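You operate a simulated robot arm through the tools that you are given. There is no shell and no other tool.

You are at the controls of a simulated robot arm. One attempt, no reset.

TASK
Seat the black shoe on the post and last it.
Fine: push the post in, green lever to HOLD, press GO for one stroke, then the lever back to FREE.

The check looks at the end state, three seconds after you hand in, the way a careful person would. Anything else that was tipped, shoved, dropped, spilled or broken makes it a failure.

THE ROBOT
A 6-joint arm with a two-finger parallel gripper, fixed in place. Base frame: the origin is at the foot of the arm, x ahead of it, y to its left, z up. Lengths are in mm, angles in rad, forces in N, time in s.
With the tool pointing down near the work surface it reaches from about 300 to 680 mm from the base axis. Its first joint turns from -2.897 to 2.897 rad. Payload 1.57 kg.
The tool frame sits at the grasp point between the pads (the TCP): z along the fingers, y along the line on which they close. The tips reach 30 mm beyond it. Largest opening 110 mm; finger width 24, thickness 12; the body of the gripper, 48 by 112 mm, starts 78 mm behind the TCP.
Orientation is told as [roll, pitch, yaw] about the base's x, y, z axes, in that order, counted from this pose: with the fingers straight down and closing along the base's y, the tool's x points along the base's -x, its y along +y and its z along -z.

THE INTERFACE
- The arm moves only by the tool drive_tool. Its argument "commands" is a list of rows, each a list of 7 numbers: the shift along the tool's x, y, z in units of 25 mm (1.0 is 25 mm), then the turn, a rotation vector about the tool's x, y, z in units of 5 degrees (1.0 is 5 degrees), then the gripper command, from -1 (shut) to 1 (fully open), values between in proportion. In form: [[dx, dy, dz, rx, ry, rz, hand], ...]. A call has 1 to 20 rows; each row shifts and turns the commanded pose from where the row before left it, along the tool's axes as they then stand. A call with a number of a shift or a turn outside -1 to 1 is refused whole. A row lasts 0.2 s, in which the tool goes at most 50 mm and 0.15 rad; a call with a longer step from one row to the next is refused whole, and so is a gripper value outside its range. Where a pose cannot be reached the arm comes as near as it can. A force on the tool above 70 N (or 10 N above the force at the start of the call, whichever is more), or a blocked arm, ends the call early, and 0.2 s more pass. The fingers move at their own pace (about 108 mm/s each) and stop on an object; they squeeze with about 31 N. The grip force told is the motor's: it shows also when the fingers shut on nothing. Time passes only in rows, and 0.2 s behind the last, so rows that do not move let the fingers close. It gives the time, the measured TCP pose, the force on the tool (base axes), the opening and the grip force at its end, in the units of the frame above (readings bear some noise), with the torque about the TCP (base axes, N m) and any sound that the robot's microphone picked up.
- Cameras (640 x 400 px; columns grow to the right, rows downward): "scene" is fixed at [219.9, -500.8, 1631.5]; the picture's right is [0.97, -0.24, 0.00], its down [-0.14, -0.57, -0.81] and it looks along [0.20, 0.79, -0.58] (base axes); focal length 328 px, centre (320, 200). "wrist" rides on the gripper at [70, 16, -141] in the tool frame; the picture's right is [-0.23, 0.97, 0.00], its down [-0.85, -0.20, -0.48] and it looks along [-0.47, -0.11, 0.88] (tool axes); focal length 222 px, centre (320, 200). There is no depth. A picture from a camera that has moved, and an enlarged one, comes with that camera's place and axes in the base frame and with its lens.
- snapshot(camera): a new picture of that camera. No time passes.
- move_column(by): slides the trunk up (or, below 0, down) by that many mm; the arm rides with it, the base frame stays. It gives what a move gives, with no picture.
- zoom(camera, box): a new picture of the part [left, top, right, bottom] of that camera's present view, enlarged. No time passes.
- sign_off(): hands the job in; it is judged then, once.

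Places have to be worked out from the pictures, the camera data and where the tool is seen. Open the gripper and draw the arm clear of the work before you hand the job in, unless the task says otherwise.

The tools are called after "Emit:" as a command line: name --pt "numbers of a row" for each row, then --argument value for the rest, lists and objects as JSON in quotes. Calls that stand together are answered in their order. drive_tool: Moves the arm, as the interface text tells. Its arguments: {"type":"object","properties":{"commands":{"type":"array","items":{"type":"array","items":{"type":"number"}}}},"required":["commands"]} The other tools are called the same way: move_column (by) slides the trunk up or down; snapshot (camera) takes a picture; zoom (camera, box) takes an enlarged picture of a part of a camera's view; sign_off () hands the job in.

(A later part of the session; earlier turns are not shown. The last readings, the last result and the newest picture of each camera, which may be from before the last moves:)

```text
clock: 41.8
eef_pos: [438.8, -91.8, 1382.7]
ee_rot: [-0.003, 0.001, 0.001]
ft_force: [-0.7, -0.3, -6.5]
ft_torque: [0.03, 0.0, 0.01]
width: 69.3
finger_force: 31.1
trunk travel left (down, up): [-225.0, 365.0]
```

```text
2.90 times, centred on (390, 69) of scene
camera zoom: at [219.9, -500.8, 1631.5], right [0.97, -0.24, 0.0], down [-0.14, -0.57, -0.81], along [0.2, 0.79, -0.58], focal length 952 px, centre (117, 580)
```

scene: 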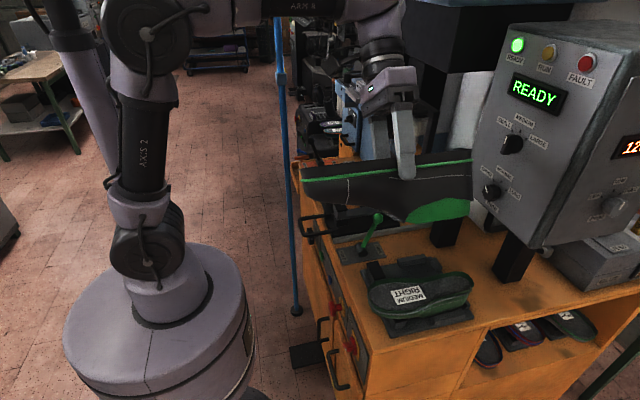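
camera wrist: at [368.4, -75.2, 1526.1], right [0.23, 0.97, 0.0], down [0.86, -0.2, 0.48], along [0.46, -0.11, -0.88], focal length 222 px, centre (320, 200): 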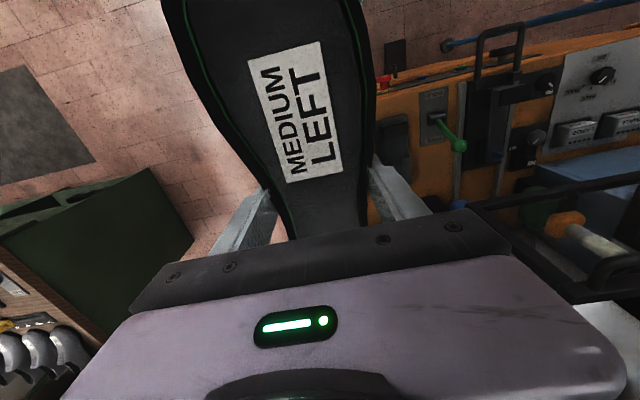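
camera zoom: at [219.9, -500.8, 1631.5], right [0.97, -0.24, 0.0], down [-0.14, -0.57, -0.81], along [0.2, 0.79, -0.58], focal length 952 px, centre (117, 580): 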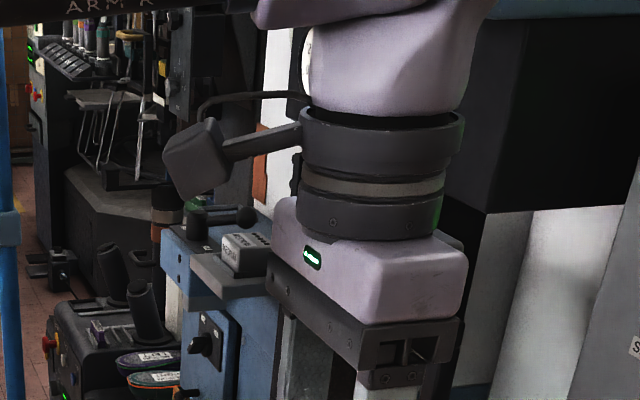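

Upright again and the grip is unchanged. The guard frame's lower bar is at ≈(689, y≥189, z 1104), so I'll cross over the lever at x≈450, well clear, to y≈355.

Emit:
drive_tool --pt "-0.01 0.5 0.2 0 0 0 -1" --pt "-0.023 0.94 0.385 0 0 0 -1" --pt "-0.023 0.94 0.385 0 0 0 -1" --pt "-0.023 0.94 0.385 0 0 0 -1" --pt "-0.023 0.94 0.385 0 0 0 -1" --pt "-0.023 0.94 0.385 0 0 0 -1" --pt "-0.023 0.94 0.385 0 0 0 -1" --pt "-0.023 0.94 0.385 0 0 0 -1" --pt "-0.023 0.94 0.385 0 0 0 -1" --pt "-0.023 0.94 0.385 0 0 0 -1" --pt "-0.023 0.94 0.385 0 0 0 -1" --pt "-0.023 0.94 0.385 0 0 0 -1" --pt "-0.023 0.94 0.385 0 0 0 -1" --pt "-0.023 0.94 0.385 0 0 0 -1" --pt "-0.023 0.94 0.385 0 0 0 -1" --pt "-0.023 0.94 0.385 0 0 0 -1" --pt "-0.023 0.94 0.385 0 0 0 -1" --pt "-0.023 0.94 0.385 0 0 0 -1" --pt "-0.023 0.94 0.385 0 0 0 -1" --pt "-0.01 0.45 0.15 0 0 0 -1"

Emit:
snapshot --camera "scene"

Emit:
snapshot --camera "wrist"

```text
clock: 46.0
eef_pos: [449.9, 355.6, 1199.7]
ee_rot: [-0.001, 0.002, 0.0]
ft_force: [0.0, 0.2, -6.5]
ft_torque: [0.04, 0.02, -0.04]
width: 69.2
finger_force: 31.1
trunk travel left (down, up): [-225.0, 365.0]
```

```text
taken
```

scene: 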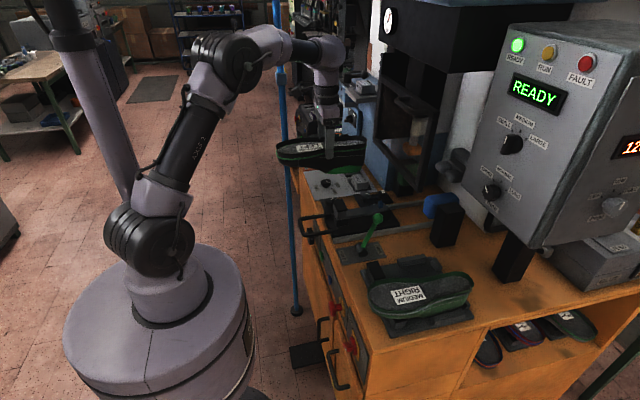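

```text
taken
camera wrist: at [379.5, 371.8, 1342.0], right [0.23, 0.97, 0.0], down [0.86, -0.2, 0.48], along [0.46, -0.11, -0.88], focal length 222 px, centre (320, 200)
```

wrist: 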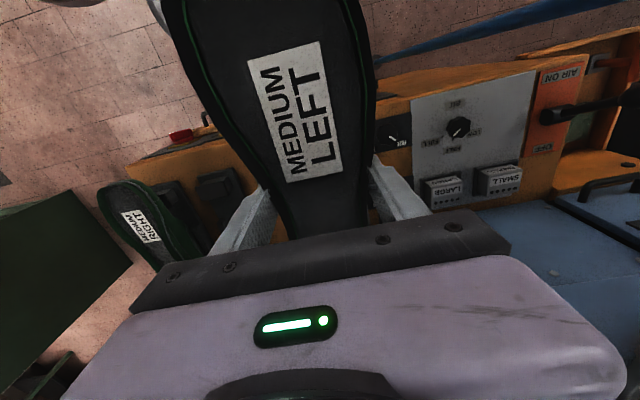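

Level and clear. Now move to x≈530 at y≈355, then down to z≈1072 (last's bottom just above the peg's top, shoe rim below the guard bar).

Emit:
drive_tool --pt "-0.5 0 0.1 0 0 0 -1" --pt "-0.8 0 0.2 0 0 0 -1" --pt "-0.8 0 0.2 0 0 0 -1" --pt "-0.8 0 0.2 0 0 0 -1" --pt "-0.3 0 0.3 0 0 0 -1" --pt "0 0 0.7 0 0 0 -1" --pt "0 0 0.7 0 0 0 -1" --pt "0 0 0.7 0 0 0 -1" --pt "0 0 0.7 0 0 0 -1" --pt "0 0 0.5 0 0 0 -1" --pt "0 0 0.3 0 0 0 -1" --pt "0 0 0 0 0 0 -1"

Emit:
snapshot --camera "scene"

Emit:
zoom --camera "scene" --box '[310, 100, 470, 250]'

```text
clock: 48.6
eef_pos: [529.3, 353.6, 1085.1]
ee_rot: [-0.002, 0.0, 0.001]
ft_force: [0.5, 0.3, -6.1]
ft_torque: [0.06, 0.02, -0.01]
width: 69.5
finger_force: 31.2
trunk travel left (down, up): [-225.0, 365.0]
```

```text
taken
```

scene: 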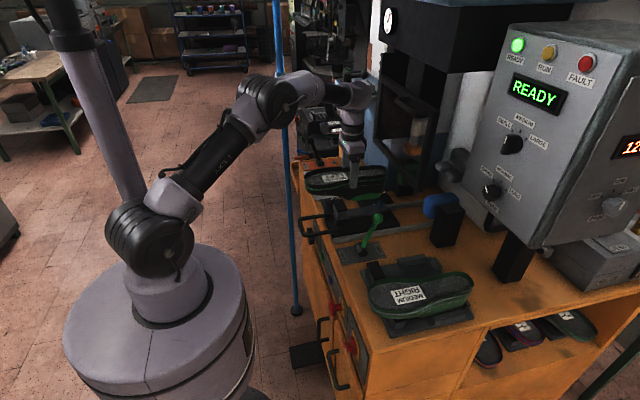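

```text
2.67 times, centred on (390, 175) of scene
camera zoom: at [219.9, -500.8, 1631.5], right [0.97, -0.24, 0.0], down [-0.14, -0.57, -0.81], along [0.2, 0.79, -0.58], focal length 876 px, centre (133, 267)
```

zoom: 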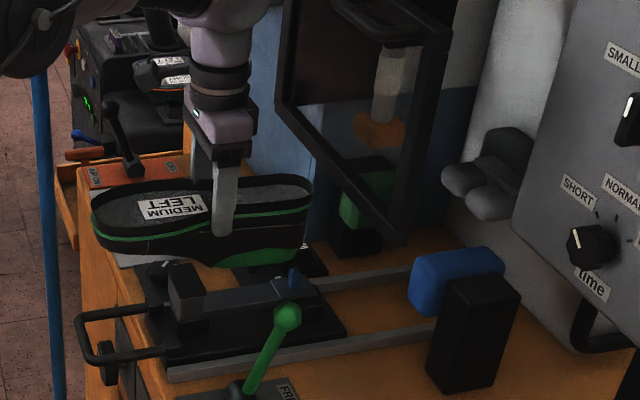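

Everything is level at (529, 354, 1085). Now slide +x to ≈568.5 and down to z≈1070 for the alignment check.

Emit:
drive_tool --pt "-0.35 0.0 0.15 0 0 0 -1" --pt "-0.4 0.02 0.15 0 0 0 -1" --pt "-0.4 0.02 0.15 0 0 0 -1" --pt "-0.4 0.02 0.15 0 0 0 -1" --pt "0 0 0 0 0 0 -1" --pt "0 0 0 0 0 0 -1"

Emit:
zoom --camera "scene" --box '[320, 150, 440, 225]'

Emit:
zoom --camera "scene" --box '[360, 175, 420, 212]'

Emit:
zoom --camera "scene" --box '[310, 60, 470, 210]'

```text
clock: 50.0
eef_pos: [567.9, 356.3, 1070.3]
ee_rot: [-0.001, 0.002, 0.001]
ft_force: [-0.7, -1.2, -6.9]
ft_torque: [0.02, 0.0, -0.04]
width: 69.7
finger_force: 30.5
trunk travel left (down, up): [-225.0, 365.0]
```

```text
5.33 times, centred on (380, 188) of scene
camera zoom: at [219.9, -500.8, 1631.5], right [0.97, -0.24, 0.0], down [-0.14, -0.57, -0.81], along [0.2, 0.79, -0.58], focal length 1751 px, centre (0, 267)
```

zoom: 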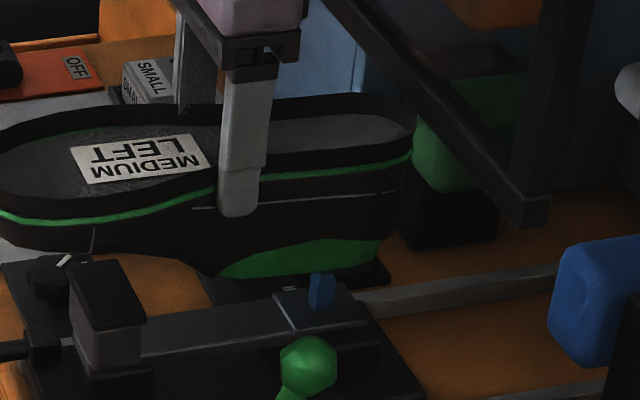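

```text
10.67 times, centred on (390, 194) of scene
camera zoom: at [219.9, -500.8, 1631.5], right [0.97, -0.24, 0.0], down [-0.14, -0.57, -0.81], along [0.2, 0.79, -0.58], focal length 3502 px, centre (-427, 269)
```

zoom: 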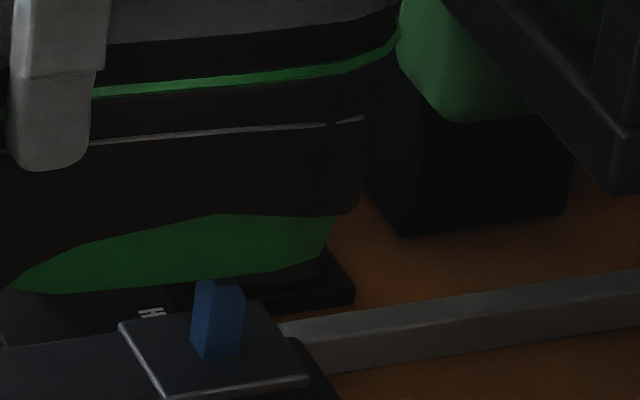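

```text
2.67 times, centred on (390, 135) of scene
camera zoom: at [219.9, -500.8, 1631.5], right [0.97, -0.24, 0.0], down [-0.14, -0.57, -0.81], along [0.2, 0.79, -0.58], focal length 876 px, centre (133, 373)
```

zoom: 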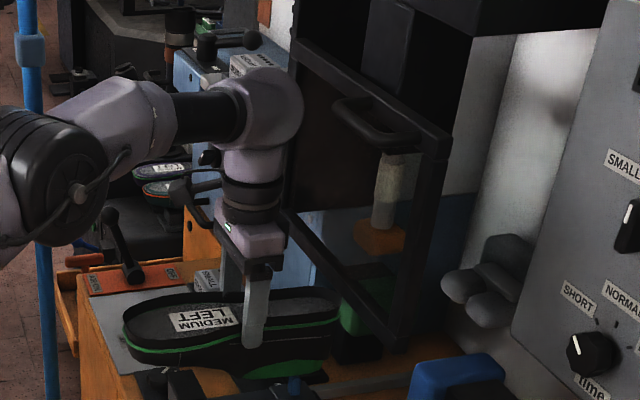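

The shoe hovers with the last's bottom just above the peg, and the projected socket position (648, 352) matches the peg. Lowering in small steps while watching the force.

Emit:
drive_tool --pt "0 0 0.15 0 0 0 -1" --pt "0 0 0.15 0 0 0 -1" --pt "0 0 0.15 0 0 0 -1" --pt "0 0 0.1 0 0 0 -1" --pt "0 0 0 0 0 0 -1"

Emit:
zoom --camera "scene" --box '[360, 175, 420, 212]'

```text
clock: 51.2
eef_pos: [567.5, 355.6, 1055.5]
ee_rot: [-0.002, 0.001, -0.001]
ft_force: [-0.8, 0.3, -6.6]
ft_torque: [0.0, 0.02, 0.02]
width: 69.3
finger_force: 31.3
trunk travel left (down, up): [-225.0, 365.0]
```

```text
10.67 times, centred on (390, 194) of scene
camera zoom: at [219.9, -500.8, 1631.5], right [0.97, -0.24, 0.0], down [-0.14, -0.57, -0.81], along [0.2, 0.79, -0.58], focal length 3502 px, centre (-427, 269)
```

zoom: 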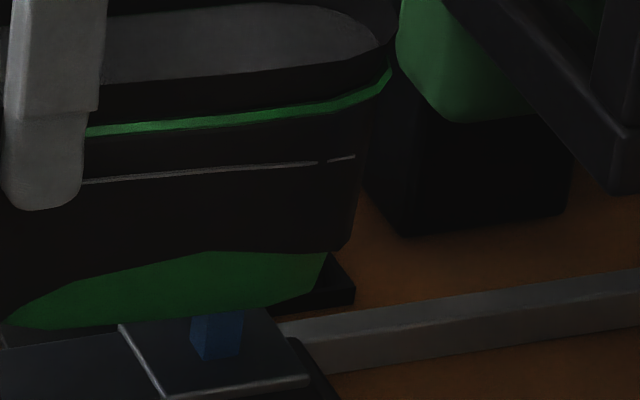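

Still only the shoe's weight on the gripper at z≈1055, below the peg's tip height, so the peg seems to be entering. Continuing down in small steps.

Emit:
drive_tool --pt "0 0 0.12 0 0 0 -1" --pt "0 0 0.12 0 0 0 -1" --pt "0 0 0.12 0 0 0 -1" --pt "0 0 0 0 0 0 -1"

Emit:
zoom --camera "scene" --box '[320, 160, 440, 235]'

```text
clock: 52.2
eef_pos: [568.2, 356.1, 1046.4]
ee_rot: [-0.001, 0.003, 0.001]
ft_force: [6.1, -1.4, -7.1]
ft_torque: [-0.05, -0.55, 0.0]
width: 68.8
finger_force: 30.9
trunk travel left (down, up): [-225.0, 365.0]
```

```text
5.33 times, centred on (380, 198) of scene
camera zoom: at [219.9, -500.8, 1631.5], right [0.97, -0.24, 0.0], down [-0.14, -0.57, -0.81], along [0.2, 0.79, -0.58], focal length 1751 px, centre (0, 213)
```

zoom: 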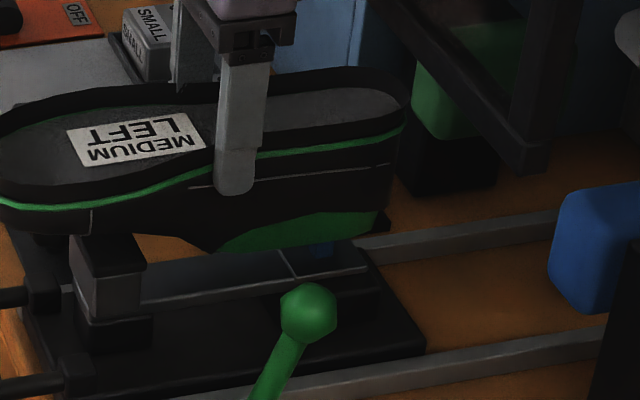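

A +6 N side force in x: the peg is inside the socket and pushing it toward +x. I'll ease +x by ~1.5 mm and keep lowering.

Emit:
drive_tool --pt "-0.06 0 0 0 0 0 -1" --pt "-0.02 0 0.06 0 0 0 -1" --pt "0 0 0 0 0 0 -1"

```text
clock: 53.0
eef_pos: [568.9, 355.6, 1044.4]
ee_rot: [-0.002, 0.003, 0.0]
ft_force: [-0.4, 0.4, -7.4]
ft_torque: [-0.03, 0.02, 0.02]
width: 69.0
finger_force: 30.9
trunk travel left (down, up): [-225.0, 365.0]
```

Side force gone. Continuing down in 2.5 mm steps.

Emit:
drive_tool --pt "0 0 0.1 0 0 0 -1" --pt "0 0 0.1 0 0 0 -1" --pt "0 0 0 0 0 0 -1"

```text
clock: 53.8
eef_pos: [569.4, 355.7, 1039.8]
ee_rot: [-0.001, 0.001, -0.001]
ft_force: [0.9, -1.5, -5.3]
ft_torque: [-0.16, -0.06, -0.17]
width: 68.7
finger_force: 31.0
trunk travel left (down, up): [-225.0, 365.0]
```

Nearly free still (−5.3 N, tiny torques). Two more small steps.

Emit:
drive_tool --pt "0 0 0.08 0 0 0 -1" --pt "0 0 0.08 0 0 0 -1" --pt "0 0 0 0 0 0 -1"

Emit:
zoom --camera "scene" --box '[320, 160, 440, 235]'

```text
clock: 54.6
eef_pos: [569.8, 356.8, 1036.7]
ee_rot: [-0.002, 0.003, 0.0]
ft_force: [-0.8, -1.4, -6.5]
ft_torque: [-0.11, 0.04, -0.05]
width: 68.8
finger_force: 30.8
trunk travel left (down, up): [-225.0, 365.0]
```

```text
5.33 times, centred on (380, 198) of scene
camera zoom: at [219.9, -500.8, 1631.5], right [0.97, -0.24, 0.0], down [-0.14, -0.57, -0.81], along [0.2, 0.79, -0.58], focal length 1751 px, centre (0, 213)
```

zoom: 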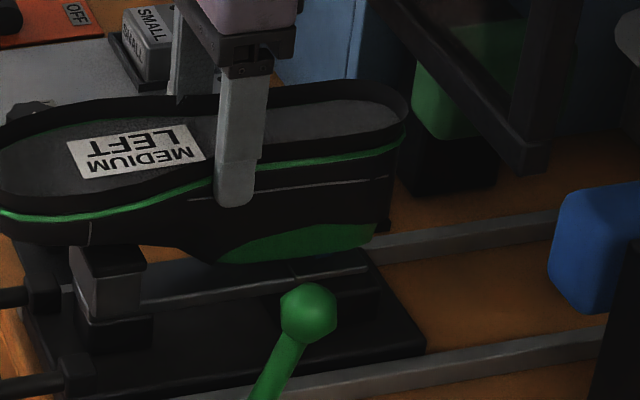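

Still free. Continue lowering until the bar and pad take the load.

Emit:
drive_tool --pt "0 0 0.08 0 0 0 -1" --pt "0 0 0.08 0 0 0 -1" --pt "0 0 0 0 0 0 -1"

```text
clock: 55.4
eef_pos: [569.7, 357.1, 1033.1]
ee_rot: [-0.003, 0.002, 0.0]
ft_force: [0.6, -0.7, -3.0]
ft_torque: [0.01, 0.14, -0.21]
width: 68.4
finger_force: 31.0
trunk travel left (down, up): [-225.0, 365.0]
```

Load is transferring (−3 N). A little further.

Emit:
drive_tool --pt "0 0 0.06 0 0 0 -1" --pt "0 0 0.04 0 0 0 -1" --pt "0 0 0 0 0 0 -1"

Emit:
zoom --camera "scene" --box '[320, 160, 440, 235]'

Emit:
zoom --camera "scene" --box '[325, 190, 405, 240]'

```text
clock: 56.2
eef_pos: [570.0, 357.1, 1031.6]
ee_rot: [0.0, -0.002, 0.002]
ft_force: [10.5, 5.4, 17.6]
ft_torque: [0.3, 0.42, -0.14]
width: 68.5
finger_force: 30.6
trunk travel left (down, up): [-225.0, 365.0]
```

```text
5.33 times, centred on (380, 198) of scene
camera zoom: at [219.9, -500.8, 1631.5], right [0.97, -0.24, 0.0], down [-0.14, -0.57, -0.81], along [0.2, 0.79, -0.58], focal length 1751 px, centre (0, 213)
```

zoom: 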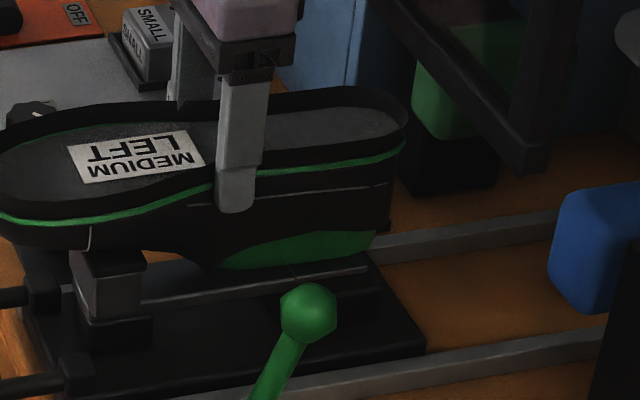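

```text
8.00 times, centred on (365, 215) of scene
camera zoom: at [219.9, -500.8, 1631.5], right [0.97, -0.24, 0.0], down [-0.14, -0.57, -0.81], along [0.2, 0.79, -0.58], focal length 2626 px, centre (-40, 80)
```

zoom: 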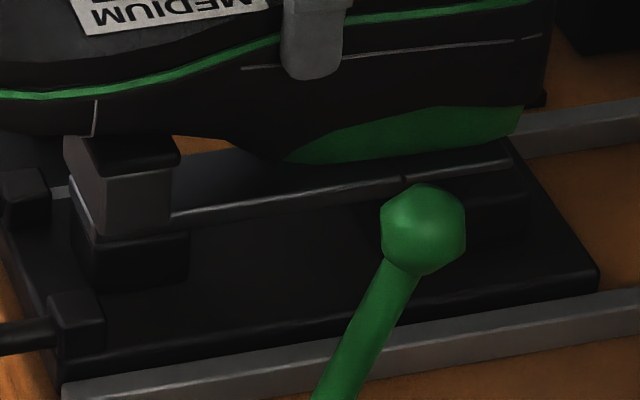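

Firm contact at z≈1031.6, exactly the predicted seat height. I'll relieve the small preload and open the fingers.

Emit:
drive_tool --pt "0 0 -0.04 0 0 0 -1" --pt "0 0 0 0 0 0 0.2" --pt "0 0 0 0 0 0 0.6" --pt "0 0 0 0 0 0 1" --pt "0 0 0 0 0 0 1"

Emit:
zoom --camera "scene" --box '[320, 160, 440, 235]'

Emit:
snapshot --camera "wrist"

```text
clock: 57.4
eef_pos: [569.0, 356.8, 1030.9]
ee_rot: [-0.001, 0.0, -0.001]
ft_force: [0.1, 0.0, 0.3]
ft_torque: [0.02, -0.02, 0.0]
width: 109.8
finger_force: 0.0
trunk travel left (down, up): [-225.0, 365.0]
```

```text
5.33 times, centred on (380, 198) of scene
camera zoom: at [219.9, -500.8, 1631.5], right [0.97, -0.24, 0.0], down [-0.14, -0.57, -0.81], along [0.2, 0.79, -0.58], focal length 1751 px, centre (0, 213)
```

zoom: 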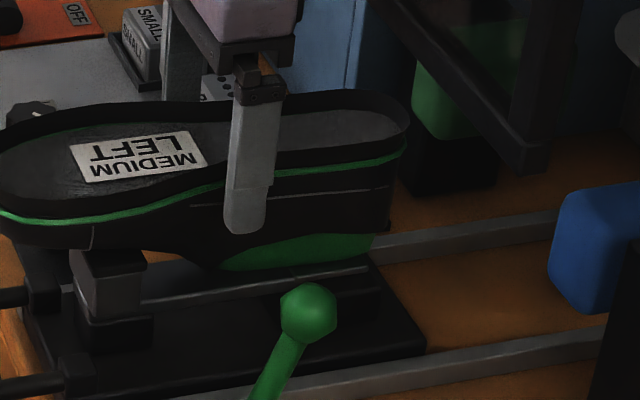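

```text
taken
camera wrist: at [499.3, 372.7, 1174.3], right [0.23, 0.97, 0.0], down [0.86, -0.2, 0.48], along [0.46, -0.11, -0.88], focal length 222 px, centre (320, 200)
```

wrist: 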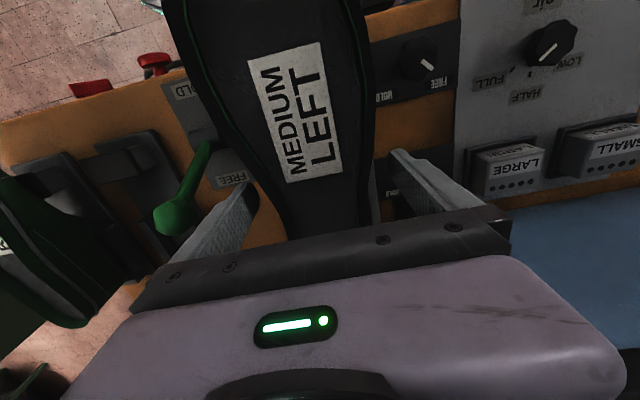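

The shoe stays seated with no reaction on the tool. I'll retreat straight up, then back away toward the robot.

Emit:
drive_tool --pt "0 0 -0.4 0 0 0 1" --pt "0 0 -0.8 0 0 0 1" --pt "0 0 -0.8 0 0 0 1" --pt "0 0 -0.8 0 0 0 1" --pt "0.5 0 -0.8 0 0 0 1" --pt "0.9 0 -0.4 0 0 0 1" --pt "0.9 0 -0.4 0 0 0 1" --pt "0.9 0 -0.4 0 0 0 1" --pt "0.9 0 0 0 0 0 1" --pt "0.9 0 0 0 0 0 1" --pt "0.9 0 0 0 0 0 1" --pt "0.9 0 0 0 0 0 1" --pt "0.9 0 0 0 0 0 1" --pt "0.9 0 0 0 0 0 1"

Emit:
snapshot --camera "wrist"

Emit:
zoom --camera "scene" --box '[280, 140, 460, 252]'

```text
clock: 60.4
eef_pos: [355.0, 357.3, 1153.9]
ee_rot: [-0.001, 0.001, 0.0]
ft_force: [0.5, -0.4, 1.1]
ft_torque: [0.0, -0.03, 0.0]
width: 110.0
finger_force: 0.0
trunk travel left (down, up): [-225.0, 365.0]
```

```text
taken
camera wrist: at [284.1, 372.2, 1295.6], right [0.23, 0.97, 0.0], down [0.86, -0.2, 0.48], along [0.47, -0.11, -0.88], focal length 222 px, centre (320, 200)
```

wrist: 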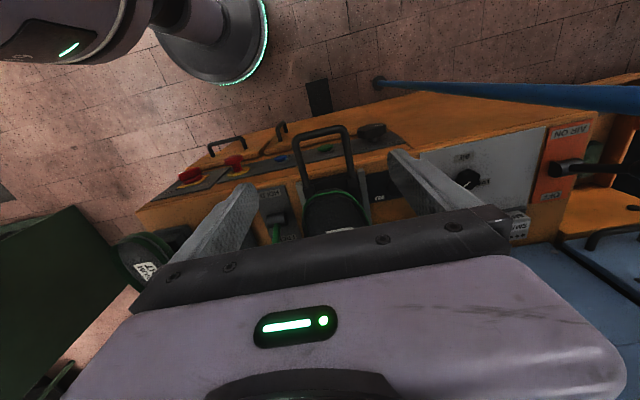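

```text
3.56 times, centred on (370, 196) of scene
camera zoom: at [219.9, -500.8, 1631.5], right [0.97, -0.24, 0.0], down [-0.14, -0.57, -0.81], along [0.2, 0.79, -0.58], focal length 1167 px, centre (142, 214)
```

zoom: 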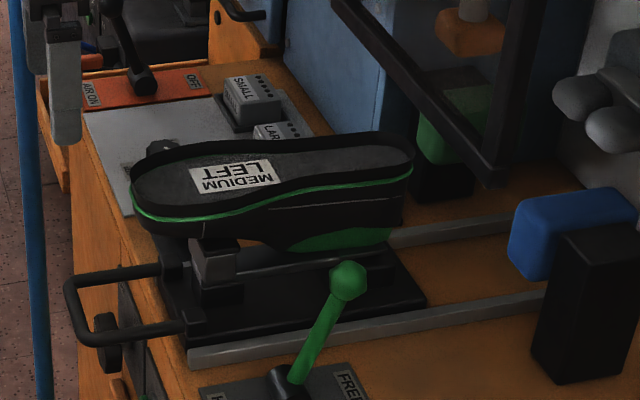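

The shoe sits level on the carriage. From here the wrist view shows the handle and front panel; zooming to read the panel and locate the handle bar.

Emit:
zoom --camera "wrist" --box '[170, 110, 400, 220]'

Emit:
zoom --camera "wrist" --box '[290, 110, 390, 172]'

Emit:
zoom --camera "scene" --box '[290, 205, 350, 275]'

```text
2.78 times, centred on (285, 165) of wrist
camera zoom: at [284.1, 372.2, 1295.6], right [0.23, 0.97, 0.0], down [0.86, -0.2, 0.48], along [0.47, -0.11, -0.88], focal length 618 px, centre (417, 297)
```

zoom: 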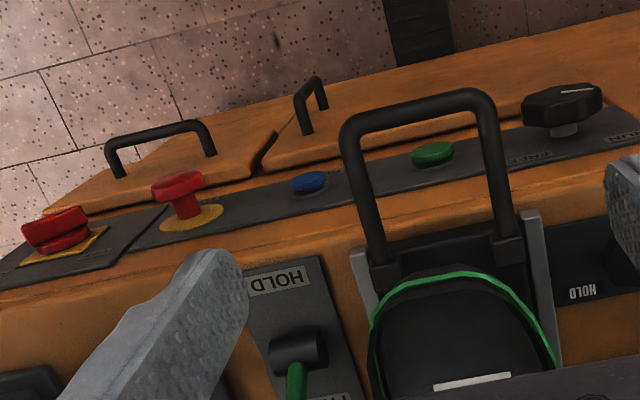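

```text
6.40 times, centred on (340, 141) of wrist
camera zoom: at [284.1, 372.2, 1295.6], right [0.23, 0.97, 0.0], down [0.86, -0.2, 0.48], along [0.47, -0.11, -0.88], focal length 1422 px, centre (192, 578)
```

zoom: 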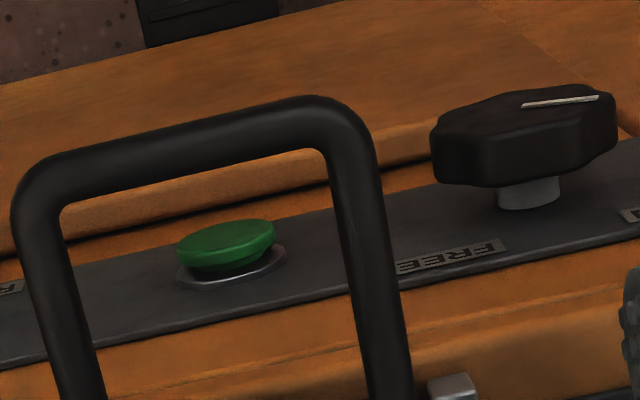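

```text
5.71 times, centred on (320, 240) of scene
camera zoom: at [219.9, -500.8, 1631.5], right [0.97, -0.24, 0.0], down [-0.14, -0.57, -0.81], along [0.2, 0.79, -0.58], focal length 1876 px, centre (320, -29)
```

zoom: 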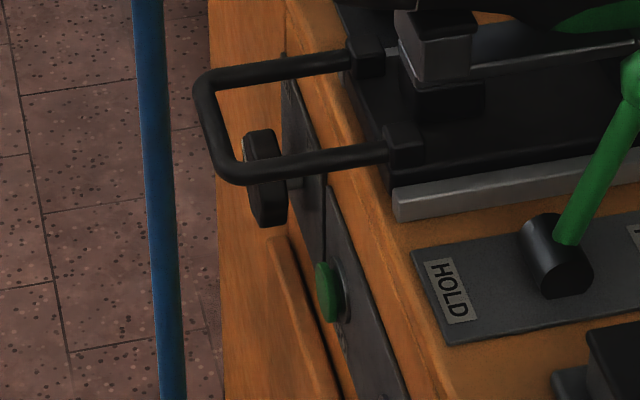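

The mode knob next to GO points to RUN; the handle bar is at x≈366, y 309–400, z≈893. I'll close the fingers and come down in front of the bar at x≈325.

Emit:
drive_tool --pt "0.4 -0.04 0 0 0 0 -1" --pt "0.4 -0.04 0.5 0 0 0 -1" --pt "0.4 -0.04 0.9 0 0 0 -1" --pt "0 0 0.9 0 0 0 -1" --pt "0 0 0.9 0 0 0 -1" --pt "0 0 0.9 0 0 0 -1" --pt "0 0 0.9 0 0 0 -1" --pt "0 0 0.9 0 0 0 -1" --pt "0 0 0.9 0 0 0 -1" --pt "0 0 0.9 0 0 0 -1" --pt "0 0 0.9 0 0 0 -1" --pt "0 0 0.9 0 0 0 -1" --pt "0 0 0.5 0 0 0 -1" --pt "0 0 0 0 0 0 -1"

Emit:
snapshot --camera "wrist"

Emit:
zoom --camera "scene" --box '[260, 130, 420, 260]'

```text
clock: 63.4
eef_pos: [325.4, 351.4, 902.7]
ee_rot: [-0.002, 0.001, 0.001]
ft_force: [-0.4, 0.0, 0.3]
ft_torque: [-0.02, 0.03, 0.03]
width: 0.0
finger_force: 21.0
trunk travel left (down, up): [-225.0, 365.0]
```

```text
taken
camera wrist: at [254.9, 368.5, 1045.5], right [0.23, 0.97, 0.0], down [0.86, -0.2, 0.48], along [0.46, -0.11, -0.88], focal length 222 px, centre (320, 200)
```

wrist: 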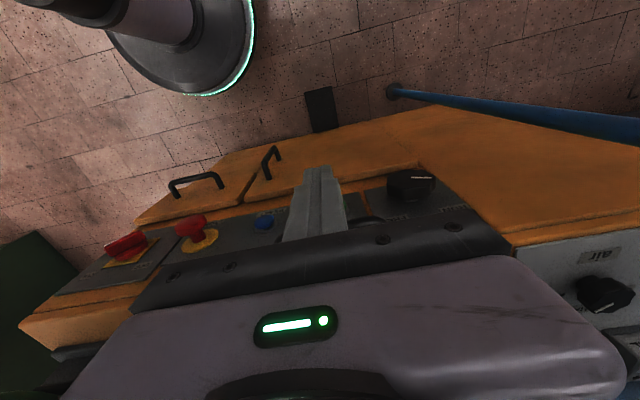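

```text
3.08 times, centred on (340, 195) of scene
camera zoom: at [219.9, -500.8, 1631.5], right [0.97, -0.24, 0.0], down [-0.14, -0.57, -0.81], along [0.2, 0.79, -0.58], focal length 1010 px, centre (258, 215)
```

zoom: 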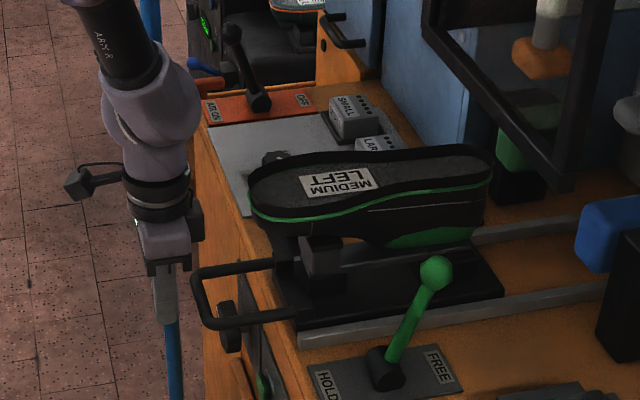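

Fingers are in front of the bar. Pushing gently in +x.

Emit:
drive_tool --pt "-0.4 0.03 0 0 0 0 -1" --pt "-0.4 0.03 0 0 0 0 -1" --pt "-0.3 0.03 0 0 0 0 -1" --pt "-0.3 0.03 0 0 0 0 -1" --pt "-0.3 0 0 0 0 0 -1" --pt "-0.3 0 0 0 0 0 -1"

Emit:
zoom --camera "scene" --box '[280, 130, 440, 260]'

```text
clock: 64.8
eef_pos: [373.9, 356.1, 902.6]
ee_rot: [-0.002, 0.0, 0.001]
ft_force: [0.3, 0.5, 0.1]
ft_torque: [0.0, 0.01, -0.01]
width: 0.0
finger_force: 20.8
trunk travel left (down, up): [-225.0, 365.0]
```

```text
3.08 times, centred on (360, 195) of scene
camera zoom: at [219.9, -500.8, 1631.5], right [0.97, -0.24, 0.0], down [-0.14, -0.57, -0.81], along [0.2, 0.79, -0.58], focal length 1010 px, centre (197, 215)
```

zoom: 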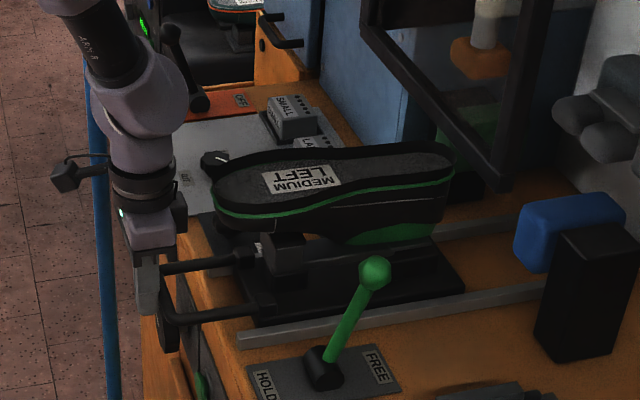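

The carriage slides freely with the shoe on it. Continuing the push at a gentle speed.

Emit:
drive_tool --pt "-0.35 0 0 0 0 0 -1" --pt "-0.35 0 0 0 0 0 -1" --pt "-0.35 0 0 0 0 0 -1" --pt "-0.35 0 0 0 0 0 -1" --pt "-0.35 0 0 0 0 0 -1" --pt "-0.35 0 0 0 0 0 -1" --pt "-0.35 0 0 0 0 0 -1" --pt "-0.3 0 0 0 0 0 -1" --pt "-0.2 0 0 0 0 0 -1"

Emit:
zoom --camera "scene" --box '[290, 110, 490, 260]'

```text
clock: 66.8
eef_pos: [447.7, 357.1, 902.2]
ee_rot: [-0.002, 0.002, 0.002]
ft_force: [-0.5, 0.1, -0.7]
ft_torque: [-0.04, -0.01, 0.02]
width: 0.0
finger_force: 21.7
trunk travel left (down, up): [-225.0, 365.0]
```

```text
2.67 times, centred on (390, 185) of scene
camera zoom: at [219.9, -500.8, 1631.5], right [0.97, -0.24, 0.0], down [-0.14, -0.57, -0.81], along [0.2, 0.79, -0.58], focal length 876 px, centre (133, 240)
```

zoom: 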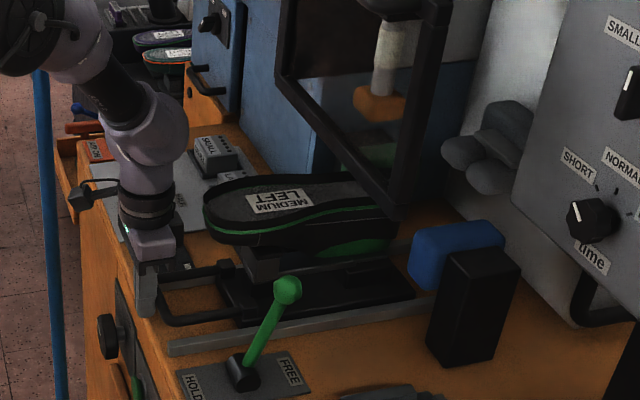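

Still free running; shoe heel is passing under the guard. Continuing more slowly until the carriage meets its stop.

Emit:
drive_tool --pt "-0.25 0 0 0 0 0 -1" --pt "-0.25 0 0 0 0 0 -1" --pt "-0.25 0 0 0 0 0 -1" --pt "-0.25 0 0 0 0 0 -1" --pt "-0.25 0 0 0 0 0 -1" --pt "-0.25 0 0 0 0 0 -1"

Emit:
zoom --camera "scene" --box '[290, 110, 490, 260]'

```text
clock: 68.2
eef_pos: [486.7, 356.1, 902.1]
ee_rot: [-0.002, 0.0, 0.0]
ft_force: [-0.1, -0.2, 0.0]
ft_torque: [0.01, 0.01, 0.03]
width: 0.1
finger_force: 20.7
trunk travel left (down, up): [-225.0, 365.0]
```

```text
2.67 times, centred on (390, 185) of scene
camera zoom: at [219.9, -500.8, 1631.5], right [0.97, -0.24, 0.0], down [-0.14, -0.57, -0.81], along [0.2, 0.79, -0.58], focal length 876 px, centre (133, 240)
```

zoom: 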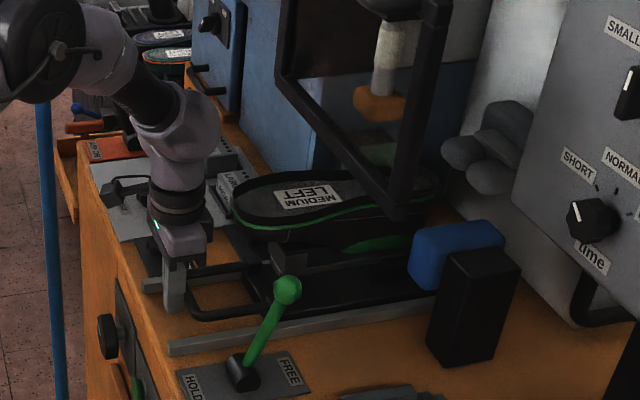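

No resistance yet; pushing on in short steps.

Emit:
drive_tool --pt "-0.25 0 0 0 0 0 -1" --pt "-0.25 0 0 0 0 0 -1" --pt "-0.25 0 0 0 0 0 -1" --pt "-0.2 0 0 0 0 0 -1"

Emit:
zoom --camera "scene" --box '[310, 110, 490, 230]'

```text
clock: 69.2
eef_pos: [507.0, 356.5, 901.0]
ee_rot: [-0.003, 0.005, -0.001]
ft_force: [-17.1, 0.2, -4.1]
ft_torque: [-0.17, 0.14, 0.03]
width: 0.0
finger_force: 21.5
trunk travel left (down, up): [-225.0, 365.0]
```

```text
3.33 times, centred on (400, 170) of scene
camera zoom: at [219.9, -500.8, 1631.5], right [0.97, -0.24, 0.0], down [-0.14, -0.57, -0.81], along [0.2, 0.79, -0.58], focal length 1094 px, centre (53, 300)
```

zoom: 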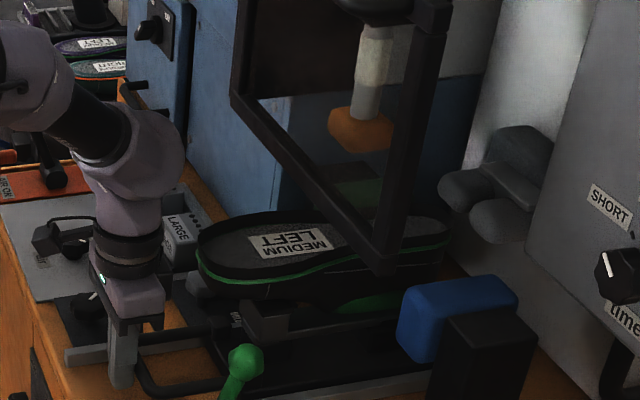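

Resistance of 17 N appears at x≈507: probably the end stop. One short push to confirm it's firm.

Emit:
drive_tool --pt "-0.1 0 0 0 0 0 -1" --pt "-0.1 0 0 0 0 0 -1" --pt "0 0 0 0 0 0 -1"

Emit:
snapshot --camera "scene"

```text
clock: 70.0
eef_pos: [507.5, 357.9, 901.3]
ee_rot: [-0.007, 0.006, -0.001]
ft_force: [-64.0, 5.9, -17.1]
ft_torque: [0.43, 0.6, 0.09]
width: 0.0
finger_force: 21.2
trunk travel left (down, up): [-225.0, 365.0]
```

```text
taken
```

scene: 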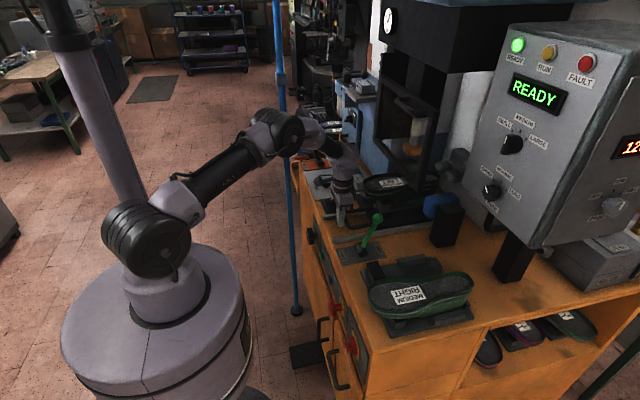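

A solid stop: 64 N with no movement, and READY is still lit. I'll back off and rise clear.

Emit:
drive_tool --pt "0.4 0 0 0 0 0 -1" --pt "0.8 0 0 0 0 0 -1" --pt "0.3 0 -0.5 0 0 0 -1" --pt "0 0 -0.9 0 0 0 -1" --pt "0 0 -0.9 0 0 0 -1" --pt "0 0 -0.9 0 0 0 -1" --pt "0 0 -0.9 0 0 0 -1" --pt "0 0 -0.9 0 0 0 -1" --pt "0 0 -0.9 0 0 0 -1" --pt "0 0 -0.9 0 0 0 -1" --pt "0 0 -0.9 0 0 0 -1"

Emit:
snapshot --camera "wrist"

Emit:
zoom --camera "scene" --box '[290, 130, 470, 260]'

```text
clock: 72.4
eef_pos: [476.8, 355.2, 1094.5]
ee_rot: [-0.001, 0.0, 0.002]
ft_force: [0.3, 1.1, -0.2]
ft_torque: [0.04, 0.02, 0.0]
width: 0.0
finger_force: 21.5
trunk travel left (down, up): [-225.0, 365.0]
```

```text
taken
camera wrist: at [406.8, 371.9, 1237.6], right [0.23, 0.97, 0.0], down [0.86, -0.2, 0.48], along [0.47, -0.11, -0.88], focal length 222 px, centre (320, 200)
```

wrist: 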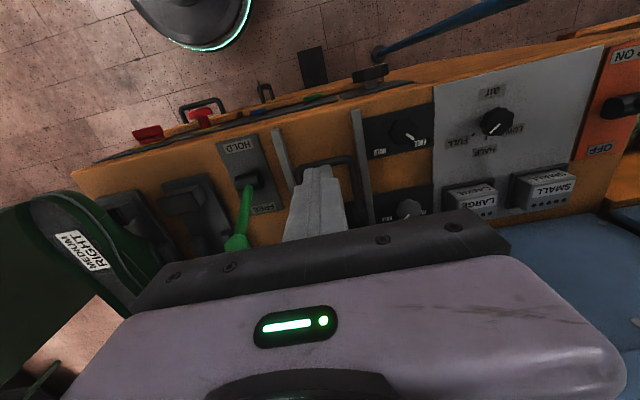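

```text
3.08 times, centred on (380, 195) of scene
camera zoom: at [219.9, -500.8, 1631.5], right [0.97, -0.24, 0.0], down [-0.14, -0.57, -0.81], along [0.2, 0.79, -0.58], focal length 1010 px, centre (135, 215)
```

zoom: 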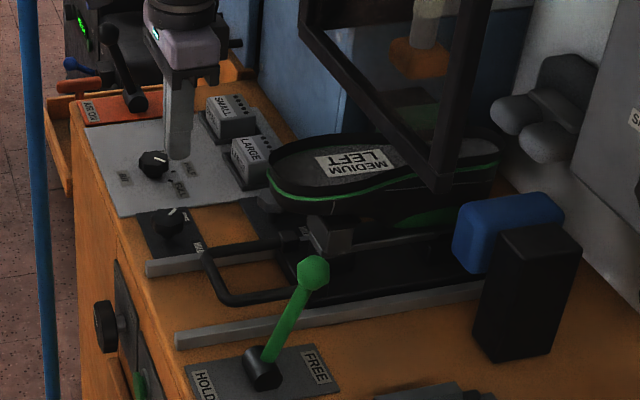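

Carriage is fully in and stays. The lever pivot works out at (533, 215, 879) with the knob at (577, 214, 1003), about 20° toward FREE. I'll tilt the tool 25° and come above the knob with the fingers open.

Emit:
drive_tool --pt "0 0 0 0 -1 0 0.3" --pt "0 0 0 0 -1 0 0.3" --pt "0 0 0 0 -1 0 0.3" --pt "0 0 0 0 -1 0 0.3" --pt "0 0 0 0 -1 0 0.3" --pt "-0.348 -0.944 0.368 0 0 0 0.3" --pt "-0.348 -0.944 0.368 0 0 0 0.3" --pt "-0.348 -0.944 0.368 0 0 0 0.3" --pt "-0.348 -0.944 0.368 0 0 0 0.3" --pt "-0.348 -0.944 0.368 0 0 0 0.3" --pt "-0.348 -0.944 0.368 0 0 0 0.3" --pt "0 0 0 0 0 0 0.3"

Emit:
snapshot --camera "wrist"

Emit:
zoom --camera "scene" --box '[290, 100, 470, 260]'

```text
clock: 75.0
eef_pos: [548.0, 213.8, 1066.5]
ee_rot: [-0.003, -0.435, 0.001]
ft_force: [-0.1, -0.6, 0.5]
ft_torque: [0.01, 0.04, -0.03]
width: 71.5
finger_force: 0.1
trunk travel left (down, up): [-225.0, 365.0]
```

```text
taken
camera wrist: at [424.5, 230.4, 1165.8], right [0.21, 0.97, 0.09], down [0.57, -0.2, 0.79], along [0.79, -0.11, -0.6], focal length 222 px, centre (320, 200)
```

wrist: 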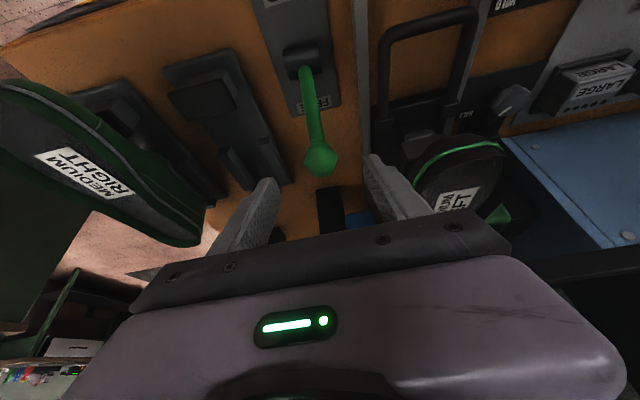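

```text
2.50 times, centred on (380, 180) of scene
camera zoom: at [219.9, -500.8, 1631.5], right [0.97, -0.24, 0.0], down [-0.14, -0.57, -0.81], along [0.2, 0.79, -0.58], focal length 821 px, centre (170, 250)
```

zoom: 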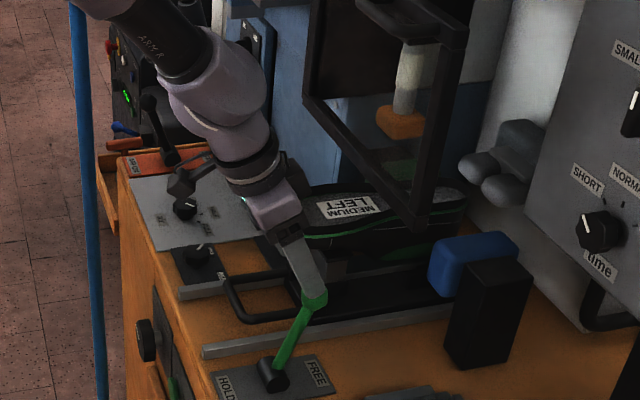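

The knob is centred between the fingers. Advancing along the tool axis.

Emit:
drive_tool --pt "0 0 0.6 0 0 0 0.3" --pt "0 0 0.6 0 0 0 0.3" --pt "0 0 0.6 0 0 0 0.3" --pt "0 0 0.6 0 0 0 0.3" --pt "0 0 0 0 0 0 0.3"

Emit:
snapshot --camera "wrist"

Emit:
zoom --camera "scene" --box '[330, 180, 430, 260]'

```text
clock: 76.2
eef_pos: [573.9, 216.4, 1010.4]
ee_rot: [0.0, -0.434, 0.003]
ft_force: [1.6, 0.4, 0.1]
ft_torque: [-0.01, -0.02, -0.01]
width: 71.6
finger_force: 0.1
trunk travel left (down, up): [-225.0, 365.0]
```

```text
taken
camera wrist: at [450.4, 231.1, 1110.9], right [0.21, 0.97, 0.09], down [0.57, -0.2, 0.79], along [0.79, -0.11, -0.6], focal length 222 px, centre (320, 200)
```

wrist: 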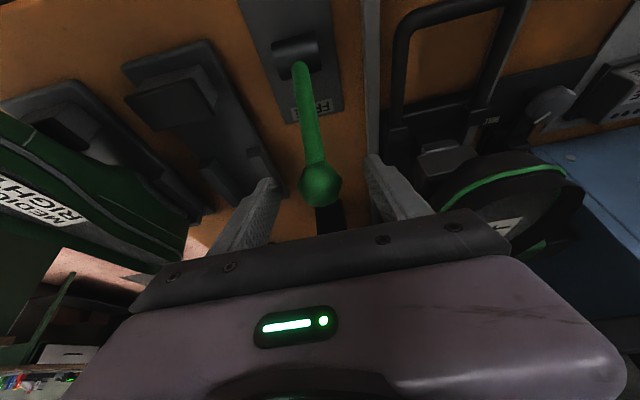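

```text
5.00 times, centred on (380, 220) of scene
camera zoom: at [219.9, -500.8, 1631.5], right [0.97, -0.24, 0.0], down [-0.14, -0.57, -0.81], along [0.2, 0.79, -0.58], focal length 1642 px, centre (20, 100)
```

zoom: 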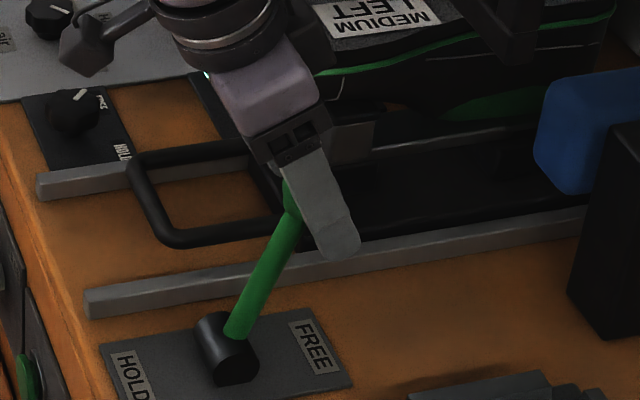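

Knob is about 10 mm beyond the TCP. Advance 10 mm and close on it.

Emit:
drive_tool --pt "0 -0.06 0.4 0 0 0 0.3" --pt "0 0 0 0 0 0 0.3" --pt "0 0 0 0 0 0 -1" --pt "0 0 0 0 0 0 -1" --pt "0 0 0 0 0 0 -1"

Emit:
snapshot --camera "wrist"

```text
clock: 77.4
eef_pos: [577.7, 216.0, 1001.8]
ee_rot: [-0.003, -0.435, 0.004]
ft_force: [-1.4, 15.1, -1.6]
ft_torque: [0.12, -0.06, 0.14]
width: 33.2
finger_force: 41.4
trunk travel left (down, up): [-225.0, 365.0]
```

```text
taken
camera wrist: at [454.0, 230.8, 1101.7], right [0.2, 0.97, 0.09], down [0.57, -0.2, 0.8], along [0.79, -0.11, -0.6], focal length 222 px, centre (320, 200)
```

wrist: 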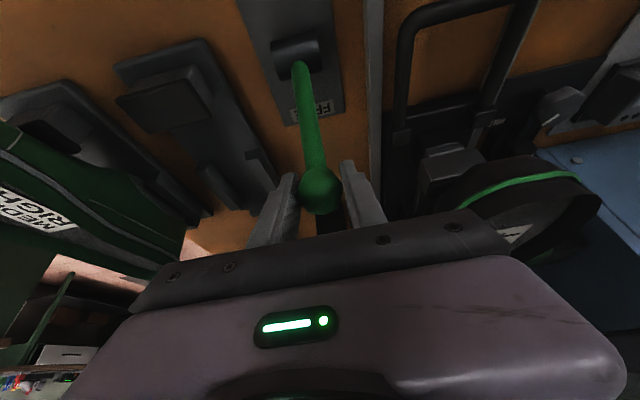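

Knob gripped (33 mm). A 15 N side load in y shows a ~1 mm offset, so I'll relieve that and then swing the lever along its arc to HOLD.

Emit:
drive_tool --pt "0 0.05 0 0 0 0 -1" --pt "0.333 0 -0.299 0 0 0 -1" --pt "0.355 0 -0.271 0 0 0 -1" --pt "0.379 0 -0.238 0 0 0 -1"

Emit:
snapshot --camera "wrist"

```text
clock: 78.4
eef_pos: [545.0, 215.0, 1009.5]
ee_rot: [-0.001, -0.437, 0.002]
ft_force: [7.4, 7.2, 3.3]
ft_torque: [-0.18, -0.96, 0.02]
width: 33.1
finger_force: 41.4
trunk travel left (down, up): [-225.0, 365.0]
```

```text
taken
camera wrist: at [421.1, 230.8, 1109.7], right [0.21, 0.97, 0.09], down [0.57, -0.2, 0.8], along [0.79, -0.11, -0.6], focal length 222 px, centre (320, 200)
```

wrist: 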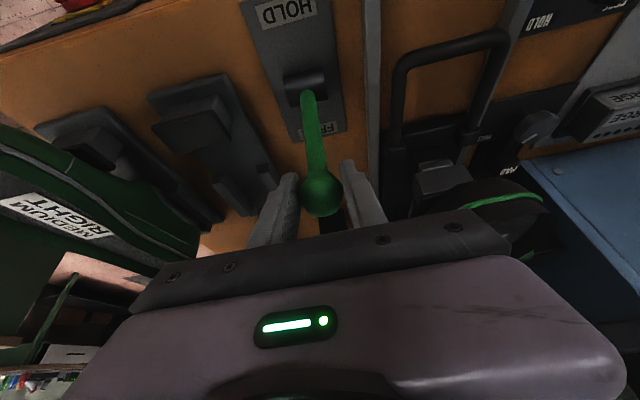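

The lever follows easily (≈7 N). Continuing along the arc.

Emit:
drive_tool --pt "0.398 0 -0.207 0 0 0 -1" --pt "0.414 0 -0.171 0 0 0 -1" --pt "0.426 0 -0.137 0 0 0 -1" --pt "0.436 0 -0.097 0 0 0 -1"

Emit:
snapshot --camera "wrist"

Emit:
zoom --camera "scene" --box '[300, 180, 430, 270]'

```text
clock: 79.4
eef_pos: [500.6, 214.8, 1005.7]
ee_rot: [-0.004, -0.433, 0.0]
ft_force: [6.8, 11.8, 6.0]
ft_torque: [-0.09, -1.14, 0.03]
width: 33.7
finger_force: 41.6
trunk travel left (down, up): [-225.0, 365.0]
```

```text
taken
camera wrist: at [376.6, 231.0, 1106.0], right [0.21, 0.97, 0.09], down [0.57, -0.2, 0.79], along [0.79, -0.11, -0.6], focal length 222 px, centre (320, 200)
```

wrist: 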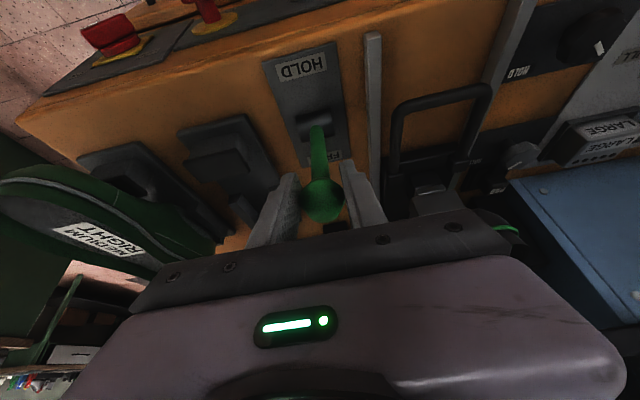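

```text
4.44 times, centred on (365, 225) of scene
camera zoom: at [219.9, -500.8, 1631.5], right [0.97, -0.24, 0.0], down [-0.14, -0.57, -0.81], along [0.2, 0.79, -0.58], focal length 1459 px, centre (120, 89)
```

zoom: 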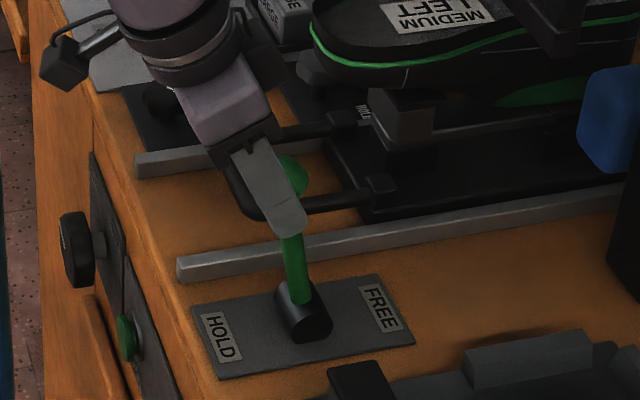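

The lever is past vertical toward HOLD. Continuing to the end of its travel.

Emit:
drive_tool --pt "0.443 0 -0.063 0 0 0 -1" --pt "0.22 0 -0.01 0 0 0 -1"

Emit:
zoom --camera "scene" --box '[300, 180, 430, 270]'

```text
clock: 80.0
eef_pos: [483.2, 214.4, 1000.4]
ee_rot: [-0.004, -0.434, 0.002]
ft_force: [4.3, 10.2, 9.6]
ft_torque: [-0.01, -1.24, 0.11]
width: 33.4
finger_force: 40.9
trunk travel left (down, up): [-225.0, 365.0]
```

```text
4.44 times, centred on (365, 225) of scene
camera zoom: at [219.9, -500.8, 1631.5], right [0.97, -0.24, 0.0], down [-0.14, -0.57, -0.81], along [0.2, 0.79, -0.58], focal length 1459 px, centre (120, 89)
```

zoom: 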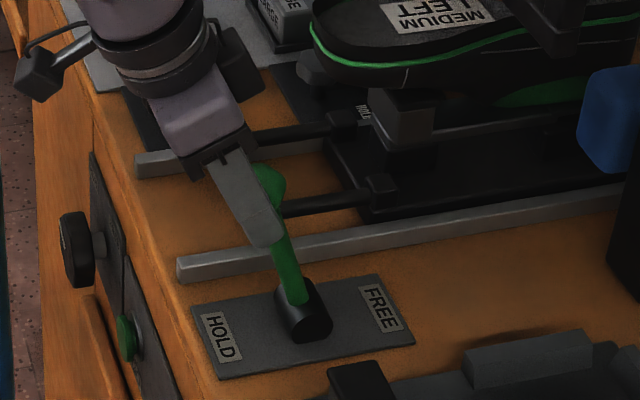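

No hard stop yet at ≈−22°. One more small step to find it.

Emit:
drive_tool --pt "0.2 0 0.01 0 0 0 -1" --pt "0 0 0 0 0 0 -1"

```text
clock: 80.6
eef_pos: [477.9, 214.7, 997.9]
ee_rot: [0.0, -0.434, -0.001]
ft_force: [6.0, 9.6, 10.4]
ft_torque: [0.03, -1.24, 0.05]
width: 33.1
finger_force: 41.3
trunk travel left (down, up): [-225.0, 365.0]
```

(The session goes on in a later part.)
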